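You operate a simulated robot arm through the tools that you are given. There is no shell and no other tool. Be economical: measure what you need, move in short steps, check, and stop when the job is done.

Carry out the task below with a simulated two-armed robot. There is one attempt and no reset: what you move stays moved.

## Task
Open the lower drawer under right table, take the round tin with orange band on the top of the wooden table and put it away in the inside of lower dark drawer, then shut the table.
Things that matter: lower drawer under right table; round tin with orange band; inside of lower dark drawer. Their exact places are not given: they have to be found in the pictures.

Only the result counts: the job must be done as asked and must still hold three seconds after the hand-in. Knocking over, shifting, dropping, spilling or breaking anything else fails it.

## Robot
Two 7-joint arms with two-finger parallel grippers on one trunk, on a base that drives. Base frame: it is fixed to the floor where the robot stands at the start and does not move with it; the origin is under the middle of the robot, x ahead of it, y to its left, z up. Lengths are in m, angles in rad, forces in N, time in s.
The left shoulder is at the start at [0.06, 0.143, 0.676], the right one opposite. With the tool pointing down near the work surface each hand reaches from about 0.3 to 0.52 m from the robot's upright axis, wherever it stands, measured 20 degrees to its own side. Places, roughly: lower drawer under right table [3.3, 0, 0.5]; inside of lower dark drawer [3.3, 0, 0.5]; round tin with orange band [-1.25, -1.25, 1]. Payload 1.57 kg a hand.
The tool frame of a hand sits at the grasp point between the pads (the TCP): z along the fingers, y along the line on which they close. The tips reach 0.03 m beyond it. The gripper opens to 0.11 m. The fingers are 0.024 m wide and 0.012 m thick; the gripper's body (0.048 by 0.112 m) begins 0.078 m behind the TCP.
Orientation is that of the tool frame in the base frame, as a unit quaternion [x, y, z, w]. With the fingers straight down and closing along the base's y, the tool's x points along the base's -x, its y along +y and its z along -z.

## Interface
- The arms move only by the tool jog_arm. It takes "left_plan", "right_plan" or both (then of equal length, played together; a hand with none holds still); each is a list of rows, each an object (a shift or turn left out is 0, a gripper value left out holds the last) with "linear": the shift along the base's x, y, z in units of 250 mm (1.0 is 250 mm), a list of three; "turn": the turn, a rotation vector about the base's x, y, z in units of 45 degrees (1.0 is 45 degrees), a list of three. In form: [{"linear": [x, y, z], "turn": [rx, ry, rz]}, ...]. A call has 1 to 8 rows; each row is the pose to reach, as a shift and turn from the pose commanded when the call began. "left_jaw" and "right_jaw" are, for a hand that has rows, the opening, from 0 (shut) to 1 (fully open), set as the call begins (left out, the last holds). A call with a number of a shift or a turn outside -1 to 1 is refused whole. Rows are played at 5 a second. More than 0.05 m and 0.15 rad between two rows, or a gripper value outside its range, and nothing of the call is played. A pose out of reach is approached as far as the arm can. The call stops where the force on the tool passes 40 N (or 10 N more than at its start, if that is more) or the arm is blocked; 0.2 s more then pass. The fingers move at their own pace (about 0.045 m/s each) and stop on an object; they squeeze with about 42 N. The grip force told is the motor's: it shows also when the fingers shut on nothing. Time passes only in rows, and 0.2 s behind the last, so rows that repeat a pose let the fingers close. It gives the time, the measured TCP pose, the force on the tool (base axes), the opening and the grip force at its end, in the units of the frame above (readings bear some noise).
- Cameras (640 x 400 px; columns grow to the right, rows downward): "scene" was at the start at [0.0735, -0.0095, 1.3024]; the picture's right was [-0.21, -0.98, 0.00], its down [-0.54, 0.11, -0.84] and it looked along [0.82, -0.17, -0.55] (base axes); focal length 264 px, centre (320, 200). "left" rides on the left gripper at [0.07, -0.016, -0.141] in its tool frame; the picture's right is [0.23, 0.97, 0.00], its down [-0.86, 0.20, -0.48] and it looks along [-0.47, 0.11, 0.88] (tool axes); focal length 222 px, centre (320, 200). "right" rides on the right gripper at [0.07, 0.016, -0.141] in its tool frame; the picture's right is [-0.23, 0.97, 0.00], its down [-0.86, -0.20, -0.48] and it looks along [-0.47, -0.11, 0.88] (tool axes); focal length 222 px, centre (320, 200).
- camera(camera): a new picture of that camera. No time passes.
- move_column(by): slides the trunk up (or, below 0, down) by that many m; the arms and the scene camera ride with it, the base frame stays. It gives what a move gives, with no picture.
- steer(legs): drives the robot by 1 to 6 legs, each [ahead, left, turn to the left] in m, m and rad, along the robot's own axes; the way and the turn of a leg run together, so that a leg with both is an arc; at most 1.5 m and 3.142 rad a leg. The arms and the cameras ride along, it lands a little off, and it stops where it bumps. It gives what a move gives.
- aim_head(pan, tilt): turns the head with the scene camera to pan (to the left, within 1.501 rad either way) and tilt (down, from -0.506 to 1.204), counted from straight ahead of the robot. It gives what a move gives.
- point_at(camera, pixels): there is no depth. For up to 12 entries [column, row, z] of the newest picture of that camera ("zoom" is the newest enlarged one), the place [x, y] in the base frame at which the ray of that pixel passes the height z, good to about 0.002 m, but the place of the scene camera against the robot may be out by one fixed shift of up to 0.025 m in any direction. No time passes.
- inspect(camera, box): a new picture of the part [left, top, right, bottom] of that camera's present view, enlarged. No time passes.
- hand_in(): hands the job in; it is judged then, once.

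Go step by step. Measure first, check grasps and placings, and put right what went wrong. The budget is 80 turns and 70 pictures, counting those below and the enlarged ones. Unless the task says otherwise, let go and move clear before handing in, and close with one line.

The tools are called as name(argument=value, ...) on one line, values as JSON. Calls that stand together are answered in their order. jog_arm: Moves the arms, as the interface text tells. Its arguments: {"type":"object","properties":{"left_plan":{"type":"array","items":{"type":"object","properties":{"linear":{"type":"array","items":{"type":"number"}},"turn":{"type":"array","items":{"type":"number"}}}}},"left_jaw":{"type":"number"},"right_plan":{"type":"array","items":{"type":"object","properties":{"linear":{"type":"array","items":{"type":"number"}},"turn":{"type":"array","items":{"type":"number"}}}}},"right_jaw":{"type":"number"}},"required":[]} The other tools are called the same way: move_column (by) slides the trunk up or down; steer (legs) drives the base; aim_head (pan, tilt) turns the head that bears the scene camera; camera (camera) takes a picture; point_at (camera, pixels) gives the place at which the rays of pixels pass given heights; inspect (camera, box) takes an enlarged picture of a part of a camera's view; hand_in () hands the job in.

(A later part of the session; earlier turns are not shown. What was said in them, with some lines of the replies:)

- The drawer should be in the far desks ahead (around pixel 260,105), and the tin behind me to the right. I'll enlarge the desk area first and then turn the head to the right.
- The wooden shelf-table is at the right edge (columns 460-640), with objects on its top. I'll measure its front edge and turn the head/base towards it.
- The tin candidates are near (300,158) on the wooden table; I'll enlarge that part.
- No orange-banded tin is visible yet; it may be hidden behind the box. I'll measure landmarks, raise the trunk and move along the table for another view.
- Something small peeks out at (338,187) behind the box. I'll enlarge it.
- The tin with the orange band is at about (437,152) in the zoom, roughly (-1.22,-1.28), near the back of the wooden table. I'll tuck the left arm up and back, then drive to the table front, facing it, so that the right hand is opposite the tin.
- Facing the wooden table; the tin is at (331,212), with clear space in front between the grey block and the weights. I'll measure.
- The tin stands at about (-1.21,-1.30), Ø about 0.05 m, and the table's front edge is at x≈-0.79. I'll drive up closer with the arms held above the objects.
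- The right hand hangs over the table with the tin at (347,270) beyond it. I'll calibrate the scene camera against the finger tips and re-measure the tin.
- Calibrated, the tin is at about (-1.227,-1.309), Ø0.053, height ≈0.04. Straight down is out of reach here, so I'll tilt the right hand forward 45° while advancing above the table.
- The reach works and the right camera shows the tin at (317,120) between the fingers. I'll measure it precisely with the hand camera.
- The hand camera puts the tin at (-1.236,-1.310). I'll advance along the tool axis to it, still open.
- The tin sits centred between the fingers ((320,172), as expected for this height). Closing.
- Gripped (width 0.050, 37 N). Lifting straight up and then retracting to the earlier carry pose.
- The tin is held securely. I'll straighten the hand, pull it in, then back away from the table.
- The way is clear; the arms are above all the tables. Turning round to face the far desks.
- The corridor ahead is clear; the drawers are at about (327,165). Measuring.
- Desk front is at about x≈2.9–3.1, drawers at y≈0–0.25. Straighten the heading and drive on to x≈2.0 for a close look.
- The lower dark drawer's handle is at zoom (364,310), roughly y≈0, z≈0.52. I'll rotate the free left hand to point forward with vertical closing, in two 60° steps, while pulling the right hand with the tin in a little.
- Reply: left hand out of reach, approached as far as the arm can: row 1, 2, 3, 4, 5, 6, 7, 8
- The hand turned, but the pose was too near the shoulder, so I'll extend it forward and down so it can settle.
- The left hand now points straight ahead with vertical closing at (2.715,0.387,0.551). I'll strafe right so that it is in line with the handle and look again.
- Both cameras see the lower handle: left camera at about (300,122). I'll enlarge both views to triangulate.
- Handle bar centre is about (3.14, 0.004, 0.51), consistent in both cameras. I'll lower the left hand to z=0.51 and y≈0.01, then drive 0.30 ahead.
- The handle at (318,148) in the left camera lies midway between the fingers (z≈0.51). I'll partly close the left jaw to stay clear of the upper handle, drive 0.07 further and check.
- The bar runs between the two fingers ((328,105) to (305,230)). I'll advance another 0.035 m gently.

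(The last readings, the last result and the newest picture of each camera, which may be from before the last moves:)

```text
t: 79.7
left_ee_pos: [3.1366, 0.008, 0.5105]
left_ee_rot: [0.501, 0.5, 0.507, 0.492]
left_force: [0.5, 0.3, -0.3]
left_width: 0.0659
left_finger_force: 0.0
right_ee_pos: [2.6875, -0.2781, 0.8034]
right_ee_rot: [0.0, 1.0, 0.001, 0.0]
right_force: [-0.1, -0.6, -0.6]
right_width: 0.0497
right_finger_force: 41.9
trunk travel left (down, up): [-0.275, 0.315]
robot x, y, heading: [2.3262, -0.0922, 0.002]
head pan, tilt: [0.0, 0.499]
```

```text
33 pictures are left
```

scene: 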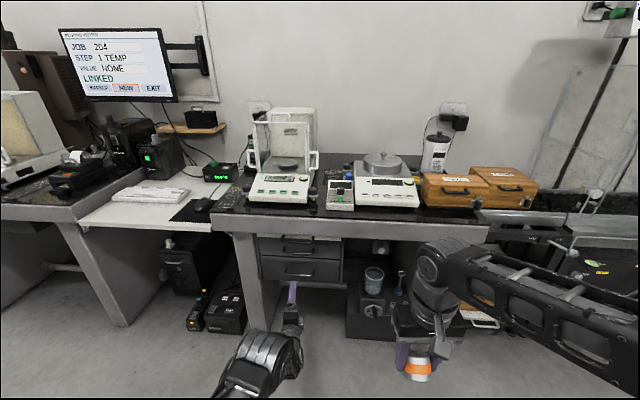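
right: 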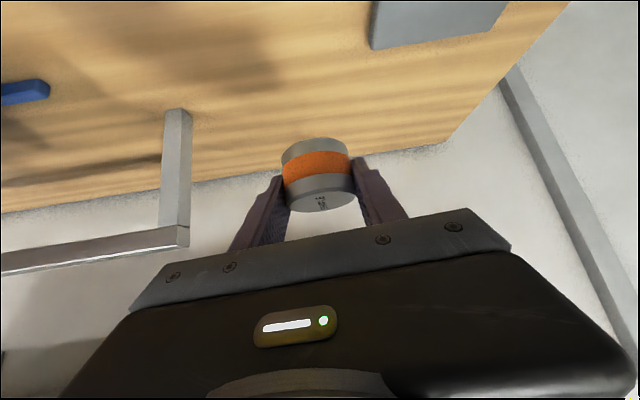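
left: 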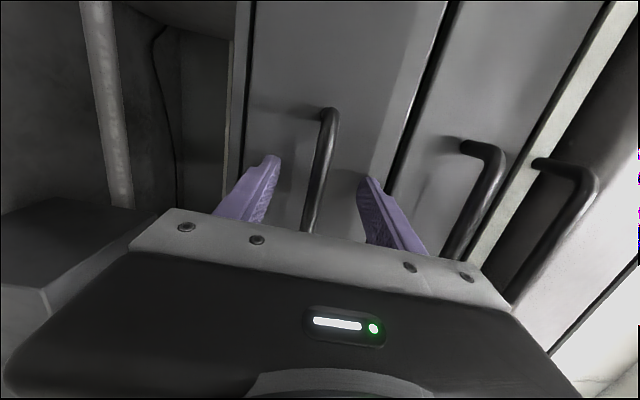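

By parallax the bar may be ~0.015–0.02 m beyond the TCP; I'll move forward another 0.014 m and then close.

jog_arm(left_plan=[{"linear": [0.02, 0, -0.01]}, {"linear": [0.04, 0, -0.015]}, {"linear": [0.056, 0, -0.015]}])

jog_arm(left_plan=[{"linear": [0, 0, 0]}, {"linear": [0, 0, 0]}, {"linear": [0, 0, 0]}, {"linear": [0, 0, 0]}, {"linear": [0, 0, 0]}], left_jaw=0)

camera(camera="left")

```text
t: 80.2
left_ee_pos: [3.1386, 0.0072, 0.5045]
left_ee_rot: [0.501, 0.5, 0.506, 0.493]
left_force: [-16.2, 1.7, 2.3]
left_width: 0.0681
left_finger_force: 1.7
right_ee_pos: [2.6847, -0.2776, 0.8055]
right_ee_rot: [0.0, 1.0, 0.0, 0.0]
right_force: [0.7, -0.1, -0.4]
right_width: 0.0505
right_finger_force: 41.7
trunk travel left (down, up): [-0.275, 0.315]
robot x, y, heading: [2.3255, -0.0931, 0.002]
head pan, tilt: [0.0, 0.499]
stopped in row 2 (left hand): the force on the tool passed its limit (the readings are from after the stop); the commanded pose is now the measured one
```

```text
t: 81.0
left_ee_pos: [3.1389, 0.0087, 0.5053]
left_ee_rot: [0.5, 0.499, 0.508, 0.493]
left_force: [-12.8, -0.2, 5.5]
left_width: 0.013
left_finger_force: 8.3
right_ee_pos: [2.6856, -0.277, 0.8044]
right_ee_rot: [-0.002, 1.0, -0.001, 0.001]
right_force: [-0.7, 0.6, -0.7]
right_width: 0.05
right_finger_force: 42.2
trunk travel left (down, up): [-0.275, 0.315]
robot x, y, heading: [2.3273, -0.0904, -0.0]
head pan, tilt: [0.0, 0.499]
stopped in row 3 (left hand): the force on the tool passed its limit (the readings are from after the stop); the commanded pose is now the measured one
```

```text
32 pictures are left
```

left: 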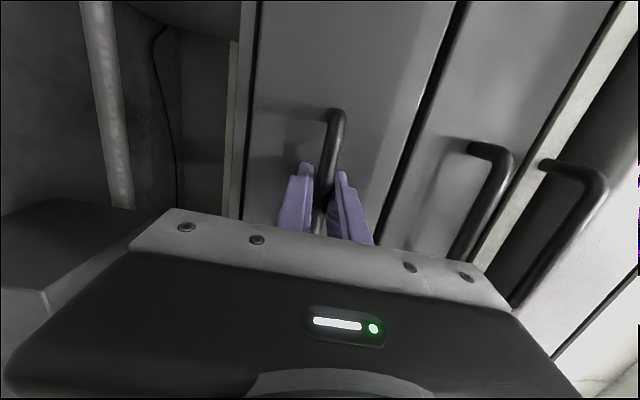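

The tips touched the drawer front and the fingers closed on the bar (width 0.013). Start pulling gently.

jog_arm(left_plan=[{"linear": [-0.02, 0, 0.0]}, {"linear": [-0.03, 0, 0.0]}, {"linear": [-0.06, 0, 0]}, {"linear": [-0.1, 0, 0]}, {"linear": [-0.14, 0, 0]}, {"linear": [-0.18, 0, 0]}], left_jaw=0)

camera(camera="left")

```text
t: 82.4
left_ee_pos: [3.0951, 0.011, 0.5044]
left_ee_rot: [0.498, 0.501, 0.51, 0.492]
left_force: [2.5, 20.8, 15.0]
left_width: 0.0118
left_finger_force: 28.8
right_ee_pos: [2.6859, -0.2764, 0.8052]
right_ee_rot: [-0.001, 1.0, -0.001, -0.001]
right_force: [-0.5, 0.4, -0.5]
right_width: 0.0497
right_finger_force: 42.0
trunk travel left (down, up): [-0.275, 0.315]
robot x, y, heading: [2.3256, -0.0888, 0.004]
head pan, tilt: [0.0, 0.499]
```

```text
31 pictures are left
```

left: 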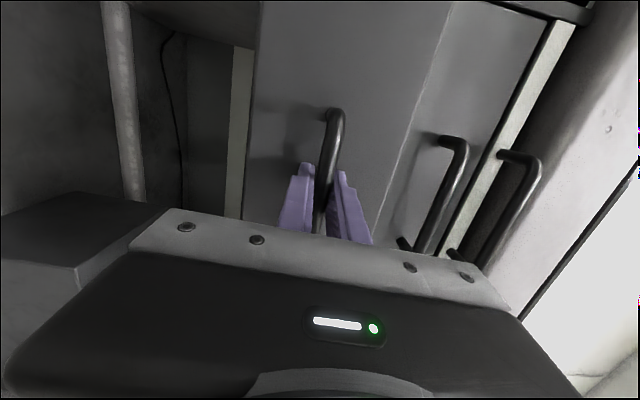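

The drawer is following the hand. Pull further, giving in slightly to the sideways force.

jog_arm(left_plan=[{"linear": [-0.04, 0.012, 0.006]}, {"linear": [-0.1, 0.014, 0.008]}, {"linear": [-0.17, 0.014, 0.008]}, {"linear": [-0.24, 0.014, 0.008]}, {"linear": [-0.31, 0.014, 0.008]}, {"linear": [-0.38, 0.014, 0.008]}, {"linear": [-0.45, 0.014, 0.008]}, {"linear": [-0.52, 0.014, 0.008]}])

camera(camera="scene")

```text
t: 84.2
left_ee_pos: [2.9644, 0.0143, 0.5072]
left_ee_rot: [0.499, 0.502, 0.508, 0.49]
left_force: [0.0, 24.6, 10.3]
left_width: 0.0122
left_finger_force: 29.4
right_ee_pos: [2.686, -0.2772, 0.8043]
right_ee_rot: [0.0, 1.0, 0.0, 0.0]
right_force: [0.5, 0.4, -0.7]
right_width: 0.0497
right_finger_force: 42.2
trunk travel left (down, up): [-0.275, 0.315]
robot x, y, heading: [2.3263, -0.0903, 0.004]
head pan, tilt: [0.0, 0.499]
```

```text
30 pictures are left
```

scene: 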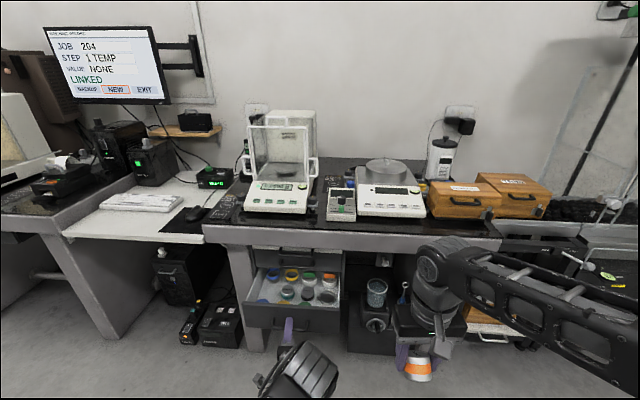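

The drawer is open by ~0.175 m and contains other tins. I'll enlarge to find the free space.

inspect(camera="scene", box=[232, 240, 360, 320])

```text
5.00 times, centred on (296, 280) of scene
```

zoom: 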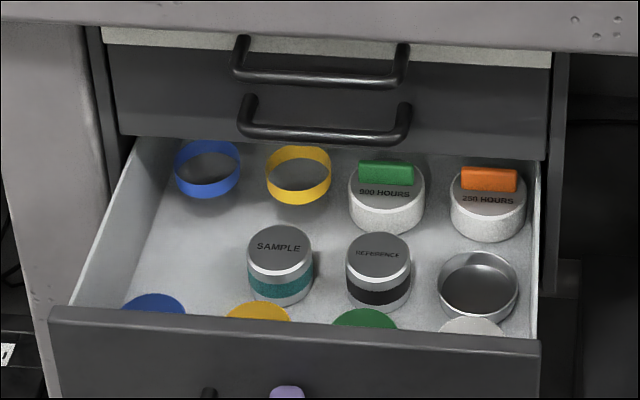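

There is a free slot at zoom (190,260), left of the "SAMPLE" teal tin. I'll pull a bit further out, slowly, and measure.

jog_arm(left_plan=[{"linear": [-0.03, 0.012, 0.004]}, {"linear": [-0.08, 0.014, 0.006]}, {"linear": [-0.13, 0.014, 0.006]}, {"linear": [-0.18, 0.014, 0.006]}, {"linear": [-0.23, 0.014, 0.006]}, {"linear": [-0.28, 0.014, 0.006]}, {"linear": [-0.31, 0.014, 0.006]}])

inspect(camera="scene", box=[232, 250, 360, 330])

```text
t: 85.8
left_ee_pos: [2.8872, 0.0161, 0.5055]
left_ee_rot: [0.5, 0.502, 0.507, 0.491]
left_force: [2.1, 27.0, -5.0]
left_width: 0.0117
left_finger_force: 29.3
right_ee_pos: [2.6873, -0.2765, 0.8039]
right_ee_rot: [0.0, 1.0, -0.001, -0.001]
right_force: [-0.1, 0.0, -1.5]
right_width: 0.0499
right_finger_force: 41.9
trunk travel left (down, up): [-0.275, 0.315]
robot x, y, heading: [2.3256, -0.091, 0.002]
head pan, tilt: [0.0, 0.499]
```

```text
5.00 times, centred on (296, 290) of scene
```

zoom: 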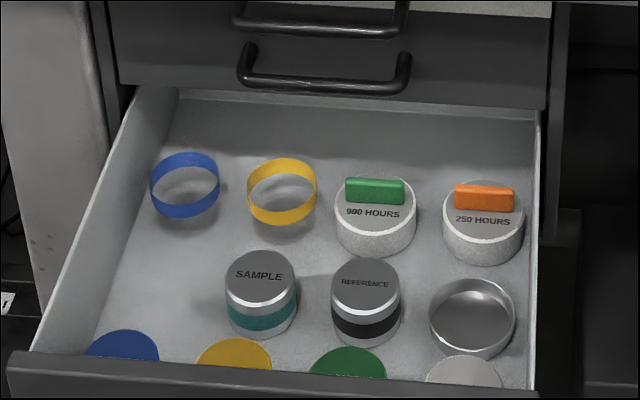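

Plenty visible now, with the free slot around zoom (165,275). Measuring points.

point_at(camera="zoom", pixels=[[165, 275, 0.46], [260, 322, 0.46], [185, 205, 0.46], [122, 345, 0.46], [85, 290, 0.46], [178, 100, 0.46], [20, 355, 0.56], [530, 390, 0.56], [260, 268, 0.5], [80, 20, 0.65], [122, 345, 0.47], [330, 120, 0.46]])

camera(camera="scene")

```text
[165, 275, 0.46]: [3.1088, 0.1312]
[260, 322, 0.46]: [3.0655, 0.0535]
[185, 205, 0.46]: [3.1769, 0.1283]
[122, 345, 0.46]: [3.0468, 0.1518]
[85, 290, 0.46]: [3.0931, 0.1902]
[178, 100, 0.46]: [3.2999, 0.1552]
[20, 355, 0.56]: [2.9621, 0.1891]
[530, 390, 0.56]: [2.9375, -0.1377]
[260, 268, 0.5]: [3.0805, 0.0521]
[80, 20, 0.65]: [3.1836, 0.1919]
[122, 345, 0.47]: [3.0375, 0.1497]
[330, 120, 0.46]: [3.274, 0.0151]
```

```text
27 pictures are left
```

scene: 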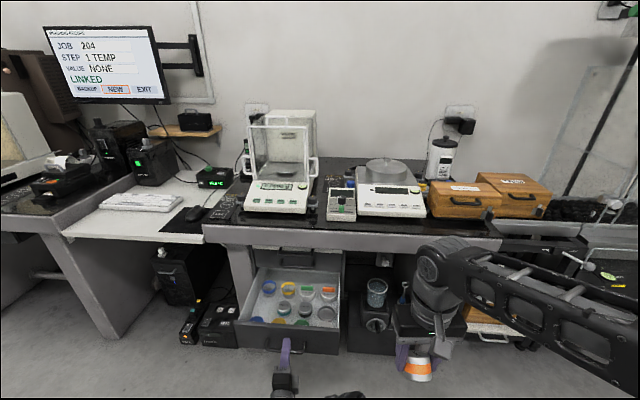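

I need to check whether the bar is still fully in the fingers and get an independent look at the front.

camera(camera="left")

inspect(camera="scene", box=[220, 300, 348, 380])

```text
26 pictures are left
```

left: 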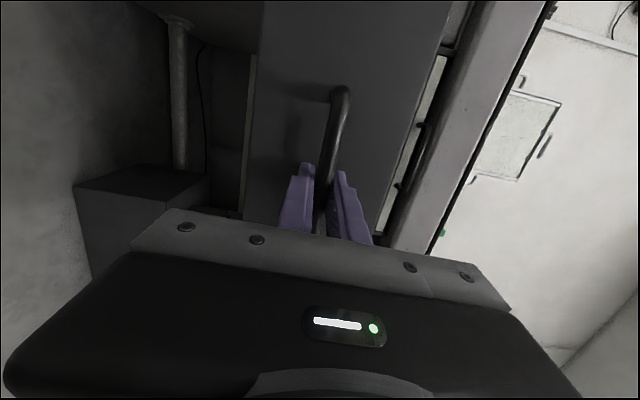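

```text
5.00 times, centred on (284, 340) of scene
```

zoom: 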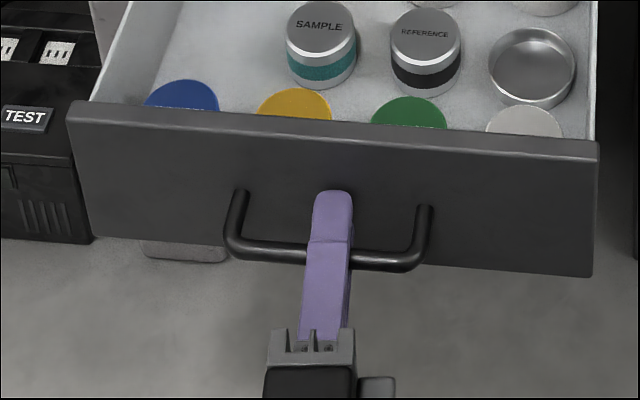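

point_at(camera="zoom", pixels=[[334, 193, 0.523], [275, 248, 0.51], [385, 264, 0.51], [75, 108, 0.57], [595, 145, 0.57], [322, 72, 0.46], [322, 30, 0.5], [327, 100, 0.57], [85, 95, 0.57], [350, 80, 0.46], [240, 195, 0.505]])

```text
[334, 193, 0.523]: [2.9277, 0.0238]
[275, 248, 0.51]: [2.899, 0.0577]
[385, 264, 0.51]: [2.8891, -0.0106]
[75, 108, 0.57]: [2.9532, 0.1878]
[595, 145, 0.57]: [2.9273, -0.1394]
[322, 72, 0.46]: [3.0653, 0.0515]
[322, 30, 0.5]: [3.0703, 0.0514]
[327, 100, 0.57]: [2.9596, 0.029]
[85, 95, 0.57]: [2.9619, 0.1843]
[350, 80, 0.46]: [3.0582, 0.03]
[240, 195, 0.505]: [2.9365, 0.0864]
```

The bar is still well held, and the front plate is slightly skewed with the desk (~0.08 rad). I'll relieve the side load, open the left jaw, and then back the base off and shift left so the right hand can reach the slot.

jog_arm(left_plan=[{"linear": [0, 0.02, 0]}, {"linear": [0, 0.04, 0]}])

jog_arm(left_plan=[{"linear": [0, 0, 0]}, {"linear": [0, 0, 0]}, {"linear": [0, 0, 0]}, {"linear": [0, 0, 0]}], left_jaw=0.5)

steer(legs=[[-0.1, 0, 0], [0, 0.28, 0]])

camera(camera="scene")

```text
t: 86.4
left_ee_pos: [2.8884, 0.0149, 0.5066]
left_ee_rot: [0.504, 0.497, 0.502, 0.497]
left_force: [-3.5, -21.2, -8.6]
left_width: 0.0121
left_finger_force: 29.8
right_ee_pos: [2.6852, -0.2799, 0.8032]
right_ee_rot: [0.001, 1.0, -0.001, 0.0]
right_force: [-0.5, 1.0, -0.7]
right_width: 0.05
right_finger_force: 42.0
trunk travel left (down, up): [-0.275, 0.315]
robot x, y, heading: [2.3279, -0.0896, -0.009]
head pan, tilt: [0.0, 0.499]
```

```text
t: 87.4
left_ee_pos: [2.8884, 0.0249, 0.5067]
left_ee_rot: [0.5, 0.501, 0.507, 0.492]
left_force: [0.1, 0.0, 0.1]
left_width: 0.0552
left_finger_force: 0.1
right_ee_pos: [2.6862, -0.2779, 0.8051]
right_ee_rot: [0.0, 1.0, 0.0, 0.0]
right_force: [0.5, -0.6, -1.5]
right_width: 0.0499
right_finger_force: 41.8
trunk travel left (down, up): [-0.275, 0.315]
robot x, y, heading: [2.3294, -0.0934, 0.002]
head pan, tilt: [0.0, 0.499]
```

```text
t: 90.1
left_ee_pos: [2.7867, 0.3099, 0.5075]
left_ee_rot: [0.499, 0.501, 0.508, 0.491]
left_force: [-0.4, 0.1, -0.2]
left_width: 0.055
left_finger_force: 0.0
right_ee_pos: [2.5866, 0.0075, 0.8038]
right_ee_rot: [-0.002, 1.0, -0.001, 0.0]
right_force: [0.2, 0.2, -0.5]
right_width: 0.0501
right_finger_force: 42.2
trunk travel left (down, up): [-0.275, 0.315]
robot x, y, heading: [2.2284, 0.1904, 0.009]
head pan, tilt: [0.0, 0.499]
```

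```text
24 pictures are left
```

scene: 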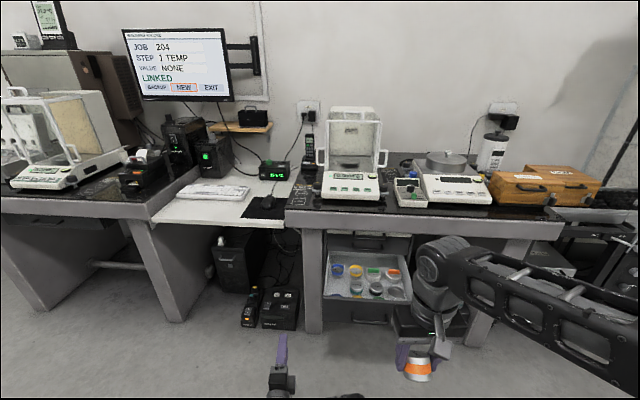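

The drawer stays open and the left hand is clear. I'll bring the right hand forward to a 45° tilt with a 35° inward heading, so the tin is upright and the hand camera clears the drawer front.

jog_arm(right_plan=[{"linear": [0.12, 0, -0.02], "turn": [0.038, -0.121, 0.092]}, {"linear": [0.24, 0, -0.05], "turn": [0.076, -0.242, 0.184]}, {"linear": [0.37, 0, -0.08], "turn": [0.114, -0.363, 0.276]}, {"linear": [0.5, 0, -0.11], "turn": [0.152, -0.484, 0.368]}, {"linear": [0.63, 0, -0.14], "turn": [0.19, -0.605, 0.46]}, {"linear": [0.76, 0, -0.17], "turn": [0.228, -0.727, 0.553]}, {"linear": [0.88, 0, -0.2], "turn": [0.267, -0.848, 0.645]}, {"linear": [1.0, 0, -0.24], "turn": [0.305, -0.969, 0.737]}])

camera(camera="right")

camera(camera="scene")

```text
t: 91.9
left_ee_pos: [2.7884, 0.3094, 0.508]
left_ee_rot: [0.5, 0.5, 0.508, 0.491]
left_force: [-0.7, -0.4, 0.8]
left_width: 0.055
left_finger_force: 0.0
right_ee_pos: [2.839, 0.0066, 0.743]
right_ee_rot: [-0.279, 0.88, 0.114, 0.366]
right_force: [0.6, 0.2, -1.7]
right_width: 0.0498
right_finger_force: 41.4
trunk travel left (down, up): [-0.275, 0.315]
robot x, y, heading: [2.2211, 0.1928, 0.003]
head pan, tilt: [0.0, 0.499]
```

```text
23 pictures are left
```

right: 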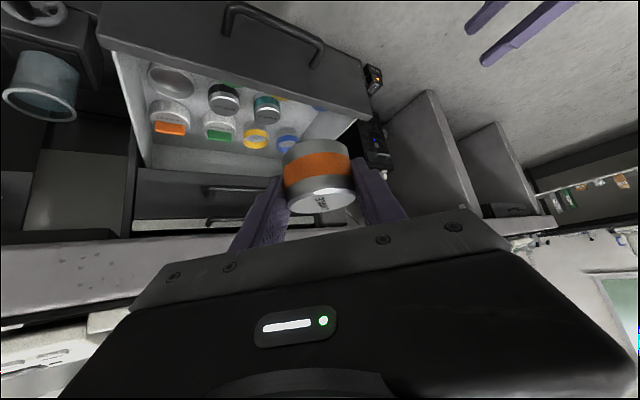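

```text
22 pictures are left
```

scene: 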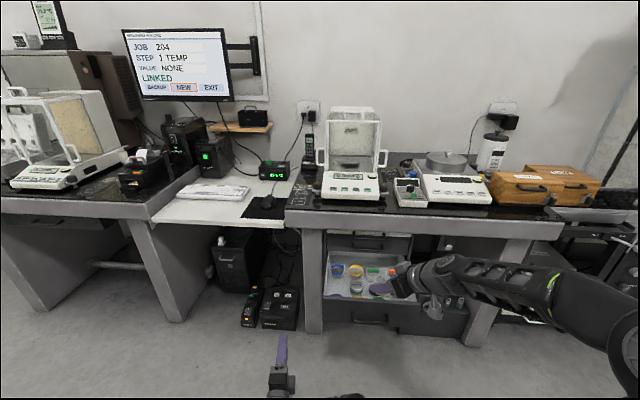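

The right camera sees into the drawer (teal tin at (267,107), blue ring at (287,140)). I'll measure with this more accurate camera.

inspect(camera="right", box=[120, 40, 376, 200])

point_at(camera="right", pixels=[[267, 103, 0.5], [267, 115, 0.46], [224, 90, 0.5], [256, 138, 0.46], [288, 140, 0.46], [330, 110, 0.57], [362, 62, 0.57], [100, 20, 0.57]])

```text
2.50 times, centred on (248, 120) of right
```

zoom: 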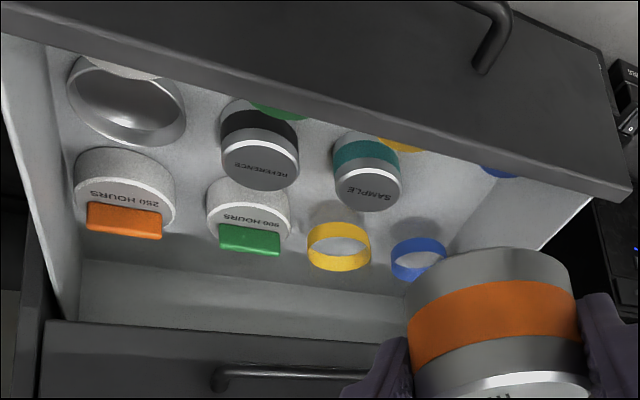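

```text
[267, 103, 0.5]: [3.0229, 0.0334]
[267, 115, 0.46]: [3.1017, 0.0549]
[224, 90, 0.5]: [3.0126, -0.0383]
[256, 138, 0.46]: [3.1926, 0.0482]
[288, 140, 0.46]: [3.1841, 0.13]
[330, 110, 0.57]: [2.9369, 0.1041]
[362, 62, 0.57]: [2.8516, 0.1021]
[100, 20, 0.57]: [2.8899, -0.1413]
```

point_at(camera="right", pixels=[[266, 116, 0.48], [266, 116, 0.5], [266, 116, 0.52], [267, 100, 0.42], [267, 100, 0.44], [267, 100, 0.46], [267, 100, 0.48], [287, 143, 0.48], [287, 143, 0.5], [356, 119, 0.57], [331, 141, 0.57], [320, 107, 0.46]])

```text
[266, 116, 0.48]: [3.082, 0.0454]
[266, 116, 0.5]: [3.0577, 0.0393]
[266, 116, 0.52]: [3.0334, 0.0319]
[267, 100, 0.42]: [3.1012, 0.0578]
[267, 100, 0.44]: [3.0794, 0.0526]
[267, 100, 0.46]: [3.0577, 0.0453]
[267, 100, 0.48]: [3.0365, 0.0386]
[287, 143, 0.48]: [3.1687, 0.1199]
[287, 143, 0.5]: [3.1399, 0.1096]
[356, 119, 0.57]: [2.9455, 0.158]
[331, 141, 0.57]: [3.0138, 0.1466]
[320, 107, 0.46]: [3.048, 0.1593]
```

Teal tin is at (3.058,0.042), floor ≈0.46; the free slot's centre is about (3.10,0.122). I'll drive 0.11 m closer and then move the tin above the slot.

steer(legs=[[0.11, 0, 0]])

jog_arm(right_plan=[{"linear": [0.1, 0.1, -0.05]}, {"linear": [0.2, 0.2, -0.1]}, {"linear": [0.3, 0.3, -0.16]}, {"linear": [0.4, 0.4, -0.22]}, {"linear": [0.5, 0.45, -0.28]}])

camera(camera="right")

inspect(camera="scene", box=[300, 210, 460, 310])

```text
t: 93.1
left_ee_pos: [2.9003, 0.3102, 0.5063]
left_ee_rot: [0.5, 0.501, 0.508, 0.491]
left_force: [-0.2, 0.5, -0.2]
left_width: 0.0549
left_finger_force: 0.0
right_ee_pos: [2.9501, 0.0088, 0.7437]
right_ee_rot: [-0.279, 0.881, 0.114, 0.365]
right_force: [-0.3, -0.3, -0.8]
right_width: 0.0497
right_finger_force: 42.0
trunk travel left (down, up): [-0.275, 0.315]
robot x, y, heading: [2.3347, 0.197, 0.002]
head pan, tilt: [0.0, 0.499]
```

```text
t: 94.3
left_ee_pos: [2.8993, 0.3095, 0.5074]
left_ee_rot: [0.5, 0.501, 0.508, 0.491]
left_force: [0.4, -0.2, 0.8]
left_width: 0.0549
left_finger_force: 0.0
right_ee_pos: [3.0757, 0.1216, 0.6736]
right_ee_rot: [-0.28, 0.88, 0.115, 0.365]
right_force: [0.3, 0.1, 0.3]
right_width: 0.0499
right_finger_force: 42.6
trunk travel left (down, up): [-0.275, 0.315]
robot x, y, heading: [2.3376, 0.1931, 0.004]
head pan, tilt: [0.0, 0.499]
```

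```text
20 pictures are left
```

right: 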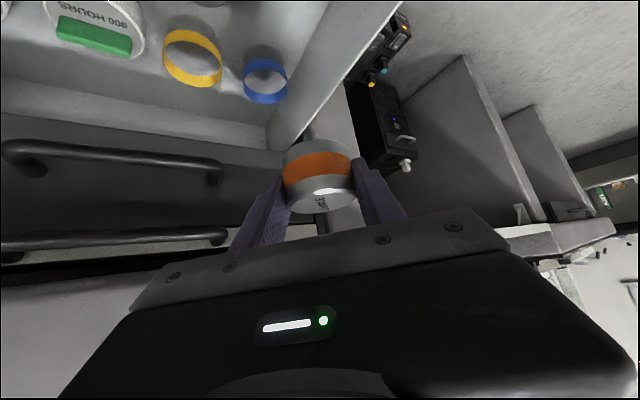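

```text
4.00 times, centred on (380, 260) of scene
```

zoom: 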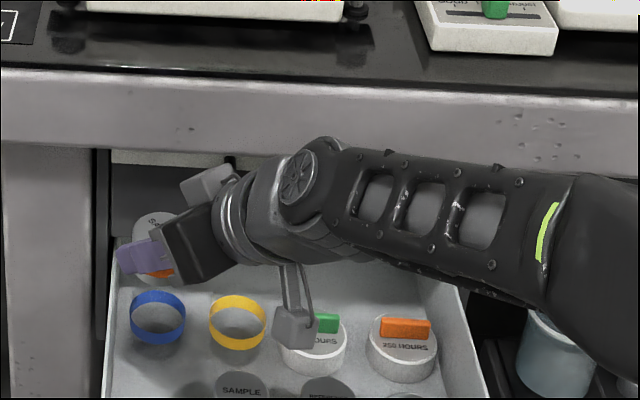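

The tin hovers over the drawer. I'll measure the blue ring and the side wall again from here.

point_at(camera="right", pixels=[[265, 72, 0.46], [265, 85, 0.48], [250, 60, 0.46], [300, 120, 0.57], [345, 60, 0.57], [288, 70, 0.46], [193, 57, 0.47], [268, 140, 0.46], [300, 40, 0.46]])

```text
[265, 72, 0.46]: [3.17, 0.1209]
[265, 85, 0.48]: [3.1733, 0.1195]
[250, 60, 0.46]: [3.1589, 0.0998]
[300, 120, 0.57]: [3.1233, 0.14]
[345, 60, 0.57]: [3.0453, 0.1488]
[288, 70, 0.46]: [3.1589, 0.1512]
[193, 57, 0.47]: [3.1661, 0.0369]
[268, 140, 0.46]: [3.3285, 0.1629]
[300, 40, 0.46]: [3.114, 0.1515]
```

Ring centre (3.171,0.120), side wall y≈0.155, so I aim for (3.10,0.102). I'll lower to TCP z≈0.525 and check.

jog_arm(right_plan=[{"linear": [0.05, -0.04, -0.06]}, {"linear": [0.097, -0.078, -0.14]}, {"linear": [0.097, -0.078, -0.28]}, {"linear": [0.097, -0.078, -0.42]}, {"linear": [0.097, -0.078, -0.53]}, {"linear": [0.097, -0.078, -0.595]}])

camera(camera="right")

inspect(camera="scene", box=[300, 220, 460, 320])

```text
t: 95.7
left_ee_pos: [2.8995, 0.3094, 0.5074]
left_ee_rot: [0.5, 0.501, 0.507, 0.491]
left_force: [-0.4, 0.1, -0.7]
left_width: 0.0548
left_finger_force: 0.1
right_ee_pos: [3.1002, 0.0994, 0.524]
right_ee_rot: [-0.279, 0.881, 0.114, 0.365]
right_force: [-1.2, -0.6, -0.1]
right_width: 0.05
right_finger_force: 41.8
trunk travel left (down, up): [-0.275, 0.315]
robot x, y, heading: [2.3356, 0.1897, -0.001]
head pan, tilt: [0.0, 0.499]
```

```text
18 pictures are left
```

right: 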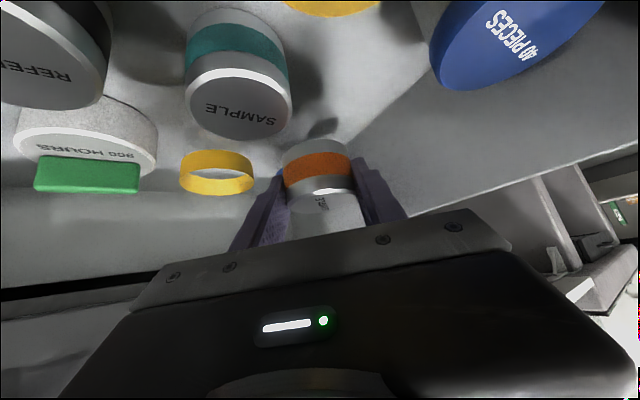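

```text
4.00 times, centred on (380, 270) of scene
```

zoom: 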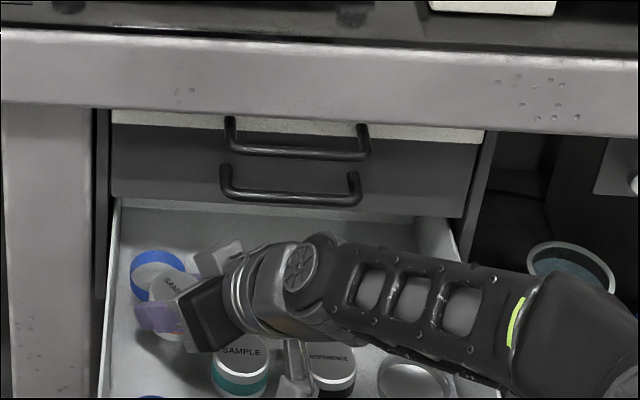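

The slot between the teal tin, the blue canister and the ring is right under the tin. Quick check of distances to neighbours.

point_at(camera="right", pixels=[[440, 72, 0.5], [520, 60, 0.5], [237, 110, 0.5], [290, 115, 0.5], [240, 45, 0.46], [330, 160, 0.46], [420, 0, 0.46], [240, 110, 0.49], [240, 30, 0.46]])

```text
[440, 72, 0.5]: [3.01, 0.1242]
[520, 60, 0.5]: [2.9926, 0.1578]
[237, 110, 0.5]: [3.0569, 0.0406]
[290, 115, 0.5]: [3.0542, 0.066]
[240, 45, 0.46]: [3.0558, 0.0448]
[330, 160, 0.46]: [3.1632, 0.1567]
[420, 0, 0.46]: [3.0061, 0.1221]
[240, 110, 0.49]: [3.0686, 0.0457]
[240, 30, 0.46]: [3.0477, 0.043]
```

All neighbours are clear by ≥0.02 m. Lowering the last 0.027 m slowly.

jog_arm(right_plan=[{"linear": [0, 0, -0.04]}, {"linear": [0, 0, -0.07]}, {"linear": [0, 0, -0.09]}, {"linear": [0, 0, -0.1]}, {"linear": [0, 0, -0.108]}])

inspect(camera="right", box=[200, 80, 424, 220])

```text
t: 96.9
left_ee_pos: [2.8995, 0.3104, 0.5083]
left_ee_rot: [0.5, 0.501, 0.508, 0.492]
left_force: [-0.1, -1.2, 0.2]
left_width: 0.055
left_finger_force: 0.3
right_ee_pos: [3.0987, 0.102, 0.5005]
right_ee_rot: [-0.279, 0.88, 0.113, 0.367]
right_force: [1.1, -2.1, 9.1]
right_width: 0.0499
right_finger_force: 42.1
trunk travel left (down, up): [-0.275, 0.315]
robot x, y, heading: [2.3387, 0.1935, 0.005]
head pan, tilt: [0.0, 0.499]
```

```text
2.86 times, centred on (312, 150) of right
```

zoom: 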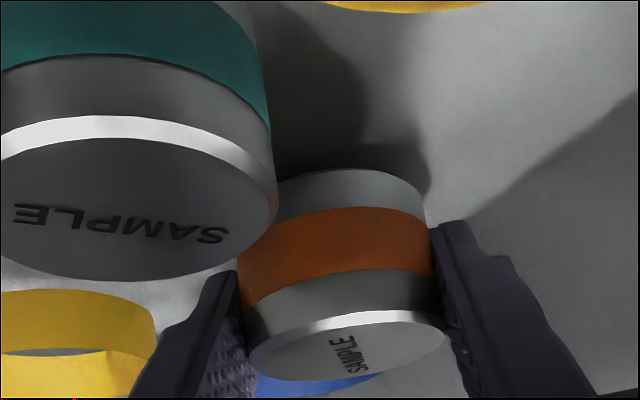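

The tin is standing on the drawer floor (9 N upward at z=0.5005). Opening the right jaw partly, then lifting straight up.

jog_arm(right_plan=[{"linear": [0, 0, 0.004]}, {"linear": [0, 0, 0.004]}, {"linear": [0, 0, 0.004]}, {"linear": [0, 0, 0.004]}], right_jaw=0.64)

jog_arm(right_plan=[{"linear": [0, 0, 0.04]}, {"linear": [0, 0, 0.12]}, {"linear": [0, 0, 0.25]}, {"linear": [-0.02, 0, 0.4]}, {"linear": [-0.05, -0.02, 0.55]}, {"linear": [-0.1, -0.05, 0.7]}])

camera(camera="right")

inspect(camera="scene", box=[300, 220, 460, 320])

```text
t: 97.9
left_ee_pos: [2.9002, 0.3096, 0.507]
left_ee_rot: [0.5, 0.5, 0.508, 0.492]
left_force: [-0.2, 0.3, 0.0]
left_width: 0.0546
left_finger_force: 0.0
right_ee_pos: [3.0993, 0.1019, 0.4988]
right_ee_rot: [-0.279, 0.881, 0.114, 0.366]
right_force: [2.3, 0.7, 4.0]
right_width: 0.0704
right_finger_force: 0.0
trunk travel left (down, up): [-0.275, 0.315]
robot x, y, heading: [2.3344, 0.1923, 0.007]
head pan, tilt: [0.0, 0.499]
```

```text
t: 99.3
left_ee_pos: [2.8995, 0.3102, 0.5069]
left_ee_rot: [0.5, 0.501, 0.508, 0.491]
left_force: [-0.6, 0.5, -0.6]
left_width: 0.0547
left_finger_force: 0.1
right_ee_pos: [3.0732, 0.0902, 0.6734]
right_ee_rot: [-0.279, 0.881, 0.115, 0.365]
right_force: [-1.1, -0.4, -0.7]
right_width: 0.0706
right_finger_force: 0.0
trunk travel left (down, up): [-0.275, 0.315]
robot x, y, heading: [2.3357, 0.1908, 0.003]
head pan, tilt: [0.0, 0.499]
```

```text
15 pictures are left
```

right: 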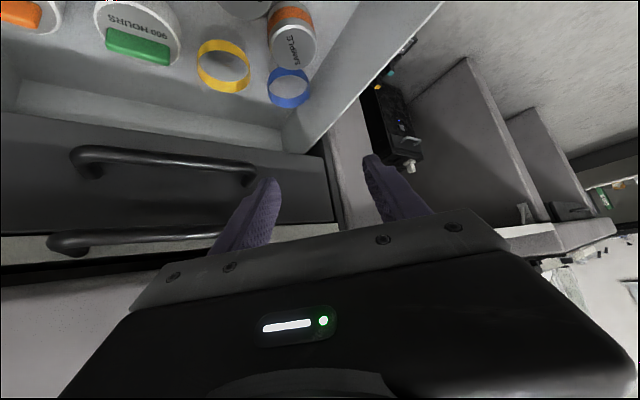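

```text
4.00 times, centred on (380, 270) of scene
```

zoom: 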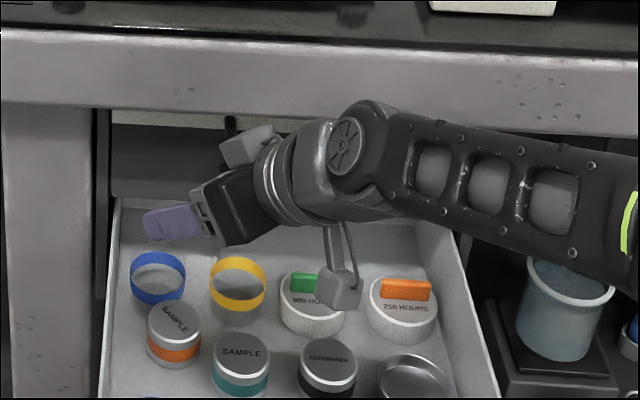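

The tin stands upright in the drawer next to the teal one. I'll withdraw the right hand and straighten it.

jog_arm(right_plan=[{"linear": [-0.12, 0, 0.06], "turn": [-0.038, 0.121, -0.092]}, {"linear": [-0.24, -0.05, 0.12], "turn": [-0.076, 0.242, -0.184]}, {"linear": [-0.37, -0.1, 0.18], "turn": [-0.114, 0.363, -0.276]}, {"linear": [-0.5, -0.15, 0.24], "turn": [-0.152, 0.484, -0.368]}, {"linear": [-0.63, -0.2, 0.3], "turn": [-0.19, 0.605, -0.46]}, {"linear": [-0.76, -0.25, 0.34], "turn": [-0.228, 0.727, -0.553]}, {"linear": [-0.88, -0.3, 0.36], "turn": [-0.267, 0.848, -0.645]}, {"linear": [-1.0, -0.35, 0.38], "turn": [-0.305, 0.969, -0.737]}])

jog_arm(right_plan=[{"linear": [-0.1, 0, 0]}, {"linear": [-0.2, 0, 0]}, {"linear": [-0.3, 0, 0]}, {"linear": [-0.4, 0, 0]}])

steer(legs=[[-0.06, 0, 0], [0, -0.27, 0]])

camera(camera="scene")

camera(camera="left")

```text
t: 101.1
left_ee_pos: [2.9012, 0.3094, 0.5072]
left_ee_rot: [0.5, 0.501, 0.507, 0.491]
left_force: [0.6, 0.3, -0.8]
left_width: 0.055
left_finger_force: 0.0
right_ee_pos: [2.8255, -0.0004, 0.7683]
right_ee_rot: [0.0, 1.0, 0.001, -0.001]
right_force: [0.4, 0.0, 0.5]
right_width: 0.0704
right_finger_force: 0.0
trunk travel left (down, up): [-0.275, 0.315]
robot x, y, heading: [2.3377, 0.1924, 0.007]
head pan, tilt: [0.0, 0.499]
```

```text
t: 102.1
left_ee_pos: [2.8996, 0.3096, 0.5074]
left_ee_rot: [0.5, 0.501, 0.507, 0.491]
left_force: [-1.1, 0.4, 0.6]
left_width: 0.0551
left_finger_force: 0.0
right_ee_pos: [2.7254, 0.0008, 0.7678]
right_ee_rot: [-0.002, 1.0, 0.0, 0.0]
right_force: [-0.2, 1.0, -0.7]
right_width: 0.0705
right_finger_force: 0.0
trunk travel left (down, up): [-0.275, 0.315]
robot x, y, heading: [2.3373, 0.1932, 0.004]
head pan, tilt: [0.0, 0.499]
```

```text
t: 104.6
left_ee_pos: [2.84, 0.0396, 0.5072]
left_ee_rot: [0.499, 0.502, 0.509, 0.49]
left_force: [0.0, -0.5, 0.2]
left_width: 0.055
left_finger_force: 0.0
right_ee_pos: [2.6683, -0.271, 0.7681]
right_ee_rot: [-0.004, 1.0, 0.0, 0.0]
right_force: [-0.5, 0.1, -0.4]
right_width: 0.0703
right_finger_force: 0.1
trunk travel left (down, up): [-0.275, 0.315]
robot x, y, heading: [2.2756, -0.0729, 0.006]
head pan, tilt: [0.0, 0.499]
```

```text
13 pictures are left
```

scene: 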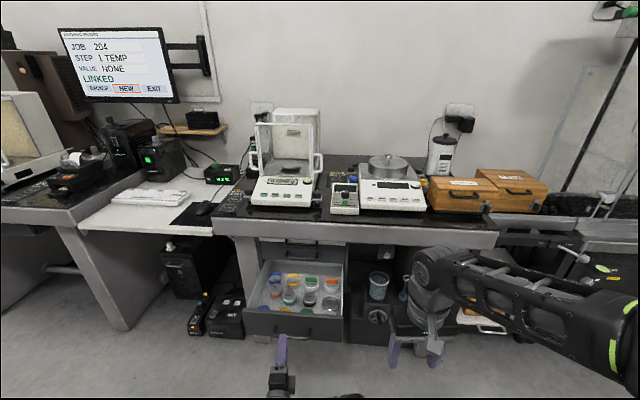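

```text
12 pictures are left
```

left: 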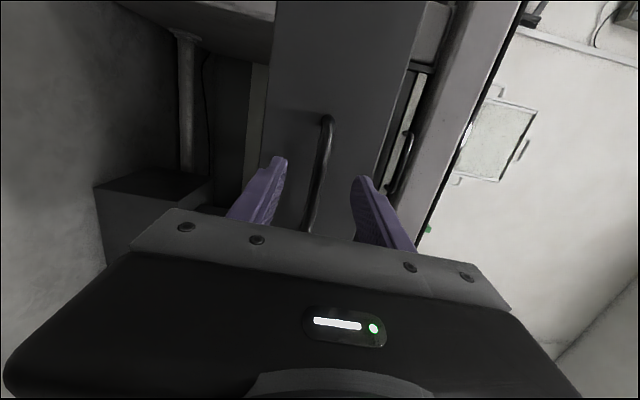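

The left hand is lined up with the handle, straddling the bar. I'll pull it in 0.03, drive 0.06 ahead, and then push the drawer front with the open fingers.

jog_arm(left_plan=[{"linear": [-0.06, 0, 0]}, {"linear": [-0.12, -0.02, 0]}])

steer(legs=[[0.06, 0, -0.006]])

jog_arm(left_plan=[{"linear": [0.06, 0, 0]}, {"linear": [0.12, 0, 0]}, {"linear": [0.18, 0, 0]}, {"linear": [0.25, -0.005, 0]}, {"linear": [0.33, -0.01, 0]}, {"linear": [0.41, -0.02, 0]}, {"linear": [0.49, -0.025, 0]}, {"linear": [0.57, -0.03, 0]}])

camera(camera="left")

```text
t: 105.2
left_ee_pos: [2.8111, 0.0345, 0.5081]
left_ee_rot: [0.499, 0.502, 0.509, 0.49]
left_force: [-0.2, -0.4, 0.9]
left_width: 0.055
left_finger_force: 0.0
right_ee_pos: [2.6673, -0.2708, 0.769]
right_ee_rot: [-0.004, 1.0, 0.001, 0.0]
right_force: [-0.4, 0.2, 0.2]
right_width: 0.0702
right_finger_force: 0.0
trunk travel left (down, up): [-0.275, 0.315]
robot x, y, heading: [2.2802, -0.0782, 0.006]
head pan, tilt: [0.0, 0.499]
```

```text
t: 106.2
left_ee_pos: [2.8731, 0.0329, 0.5076]
left_ee_rot: [0.501, 0.5, 0.507, 0.492]
left_force: [0.2, 0.9, 0.9]
left_width: 0.0551
left_finger_force: 0.2
right_ee_pos: [2.7285, -0.273, 0.7695]
right_ee_rot: [0.0, 1.0, -0.001, 0.0]
right_force: [0.9, 0.1, 0.2]
right_width: 0.0702
right_finger_force: 0.1
trunk travel left (down, up): [-0.275, 0.315]
robot x, y, heading: [2.3433, -0.0765, -0.002]
head pan, tilt: [0.0, 0.499]
```

```text
t: 108.0
left_ee_pos: [3.0143, 0.0255, 0.508]
left_ee_rot: [0.501, 0.5, 0.507, 0.492]
left_force: [-0.4, -0.3, -0.3]
left_width: 0.055
left_finger_force: 0.1
right_ee_pos: [2.7266, -0.273, 0.7688]
right_ee_rot: [0.0, 1.0, 0.0, 0.0]
right_force: [-1.0, 0.2, -0.4]
right_width: 0.0703
right_finger_force: 0.1
trunk travel left (down, up): [-0.275, 0.315]
robot x, y, heading: [2.3398, -0.0758, -0.003]
head pan, tilt: [0.0, 0.499]
```

```text
11 pictures are left
```

left: 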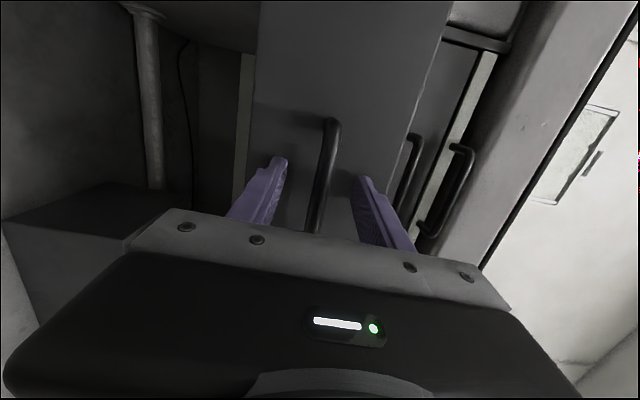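

The drawer is sliding in with the hand. Continuing to the closed position, slower at the end.

jog_arm(left_plan=[{"linear": [0.08, -0.005, 0]}, {"linear": [0.16, -0.01, 0]}, {"linear": [0.24, -0.02, 0]}, {"linear": [0.32, -0.025, 0]}, {"linear": [0.39, -0.03, 0]}, {"linear": [0.45, -0.035, 0]}, {"linear": [0.49, -0.04, 0]}, {"linear": [0.515, -0.04, 0]}])

inspect(camera="scene", box=[230, 230, 358, 310])

```text
t: 109.9
left_ee_pos: [3.1401, 0.0146, 0.5058]
left_ee_rot: [0.501, 0.501, 0.507, 0.491]
left_force: [-14.0, 1.6, 4.2]
left_width: 0.0591
left_finger_force: 2.2
right_ee_pos: [2.7248, -0.273, 0.7686]
right_ee_rot: [0.0, 1.0, 0.0, 0.001]
right_force: [-0.5, -0.1, 1.0]
right_width: 0.0703
right_finger_force: 0.1
trunk travel left (down, up): [-0.275, 0.315]
robot x, y, heading: [2.3387, -0.0823, 0.001]
head pan, tilt: [0.0, 0.499]
stopped in row 8 (left hand): the force on the tool passed its limit (the readings are from after the stop); the commanded pose is now the measured one
```

```text
5.00 times, centred on (294, 270) of scene
```

zoom: 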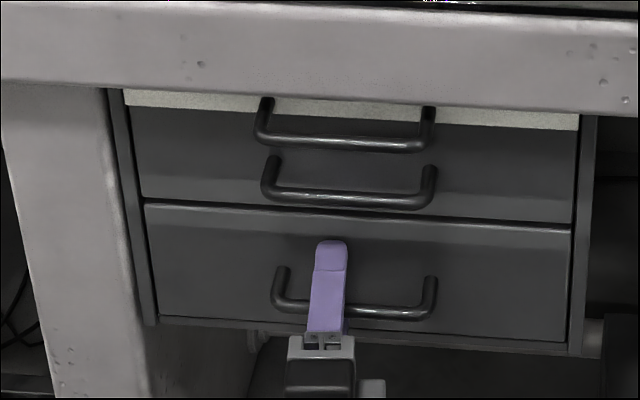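

The drawer is fully shut (hand stopped at x=3.140, same as the original closed contact, and the front is flush). Withdrawing the left hand straight back and checking.

jog_arm(left_plan=[{"linear": [-0.03, 0.0, 0]}, {"linear": [-0.1, 0, 0]}, {"linear": [-0.2, 0, 0]}, {"linear": [-0.35, 0, 0]}, {"linear": [-0.5, 0, 0]}, {"linear": [-0.65, 0, 0]}])

steer(legs=[[-0.2, 0, 0]])

inspect(camera="scene", box=[220, 190, 380, 290])

```text
t: 111.3
left_ee_pos: [2.9778, 0.0147, 0.5052]
left_ee_rot: [0.501, 0.501, 0.506, 0.492]
left_force: [-0.1, -0.2, 1.0]
left_width: 0.055
left_finger_force: 0.0
right_ee_pos: [2.7259, -0.2718, 0.7688]
right_ee_rot: [0.001, 1.0, 0.001, 0.0]
right_force: [0.3, -0.1, 0.0]
right_width: 0.0703
right_finger_force: 0.1
trunk travel left (down, up): [-0.275, 0.315]
robot x, y, heading: [2.3362, -0.0751, 0.004]
head pan, tilt: [0.0, 0.499]
```

```text
t: 112.9
left_ee_pos: [2.7804, 0.0155, 0.5053]
left_ee_rot: [0.501, 0.502, 0.506, 0.491]
left_force: [0.2, 1.0, -0.3]
left_width: 0.0549
left_finger_force: 0.0
right_ee_pos: [2.529, -0.2724, 0.7671]
right_ee_rot: [0.0, 1.0, -0.001, 0.0]
right_force: [0.2, 0.3, 0.5]
right_width: 0.0705
right_finger_force: 0.0
trunk travel left (down, up): [-0.275, 0.315]
robot x, y, heading: [2.1396, -0.0775, -0.005]
head pan, tilt: [0.0, 0.499]
```

```text
4.00 times, centred on (300, 240) of scene
```

zoom: 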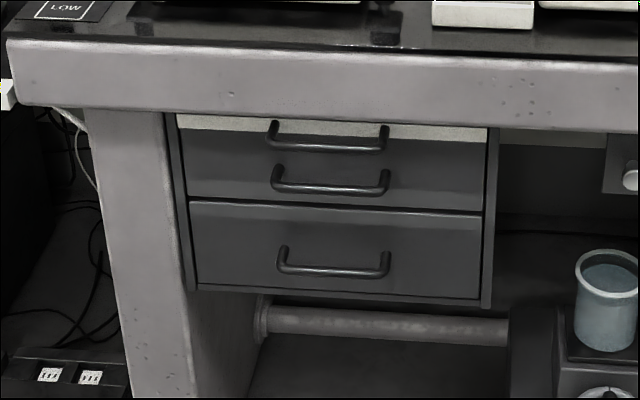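

The lower drawer is shut flush with the cabinet, the tin is inside, and both hands are clear. Handing in.

hand_in()

```text
The job is handed in.
```

The orange-banded tin is standing upright in the lower dark drawer under the right table, and the drawer is shut again. I saw nothing else knocked over or moved, though I couldn't see into the drawer once it was closed.
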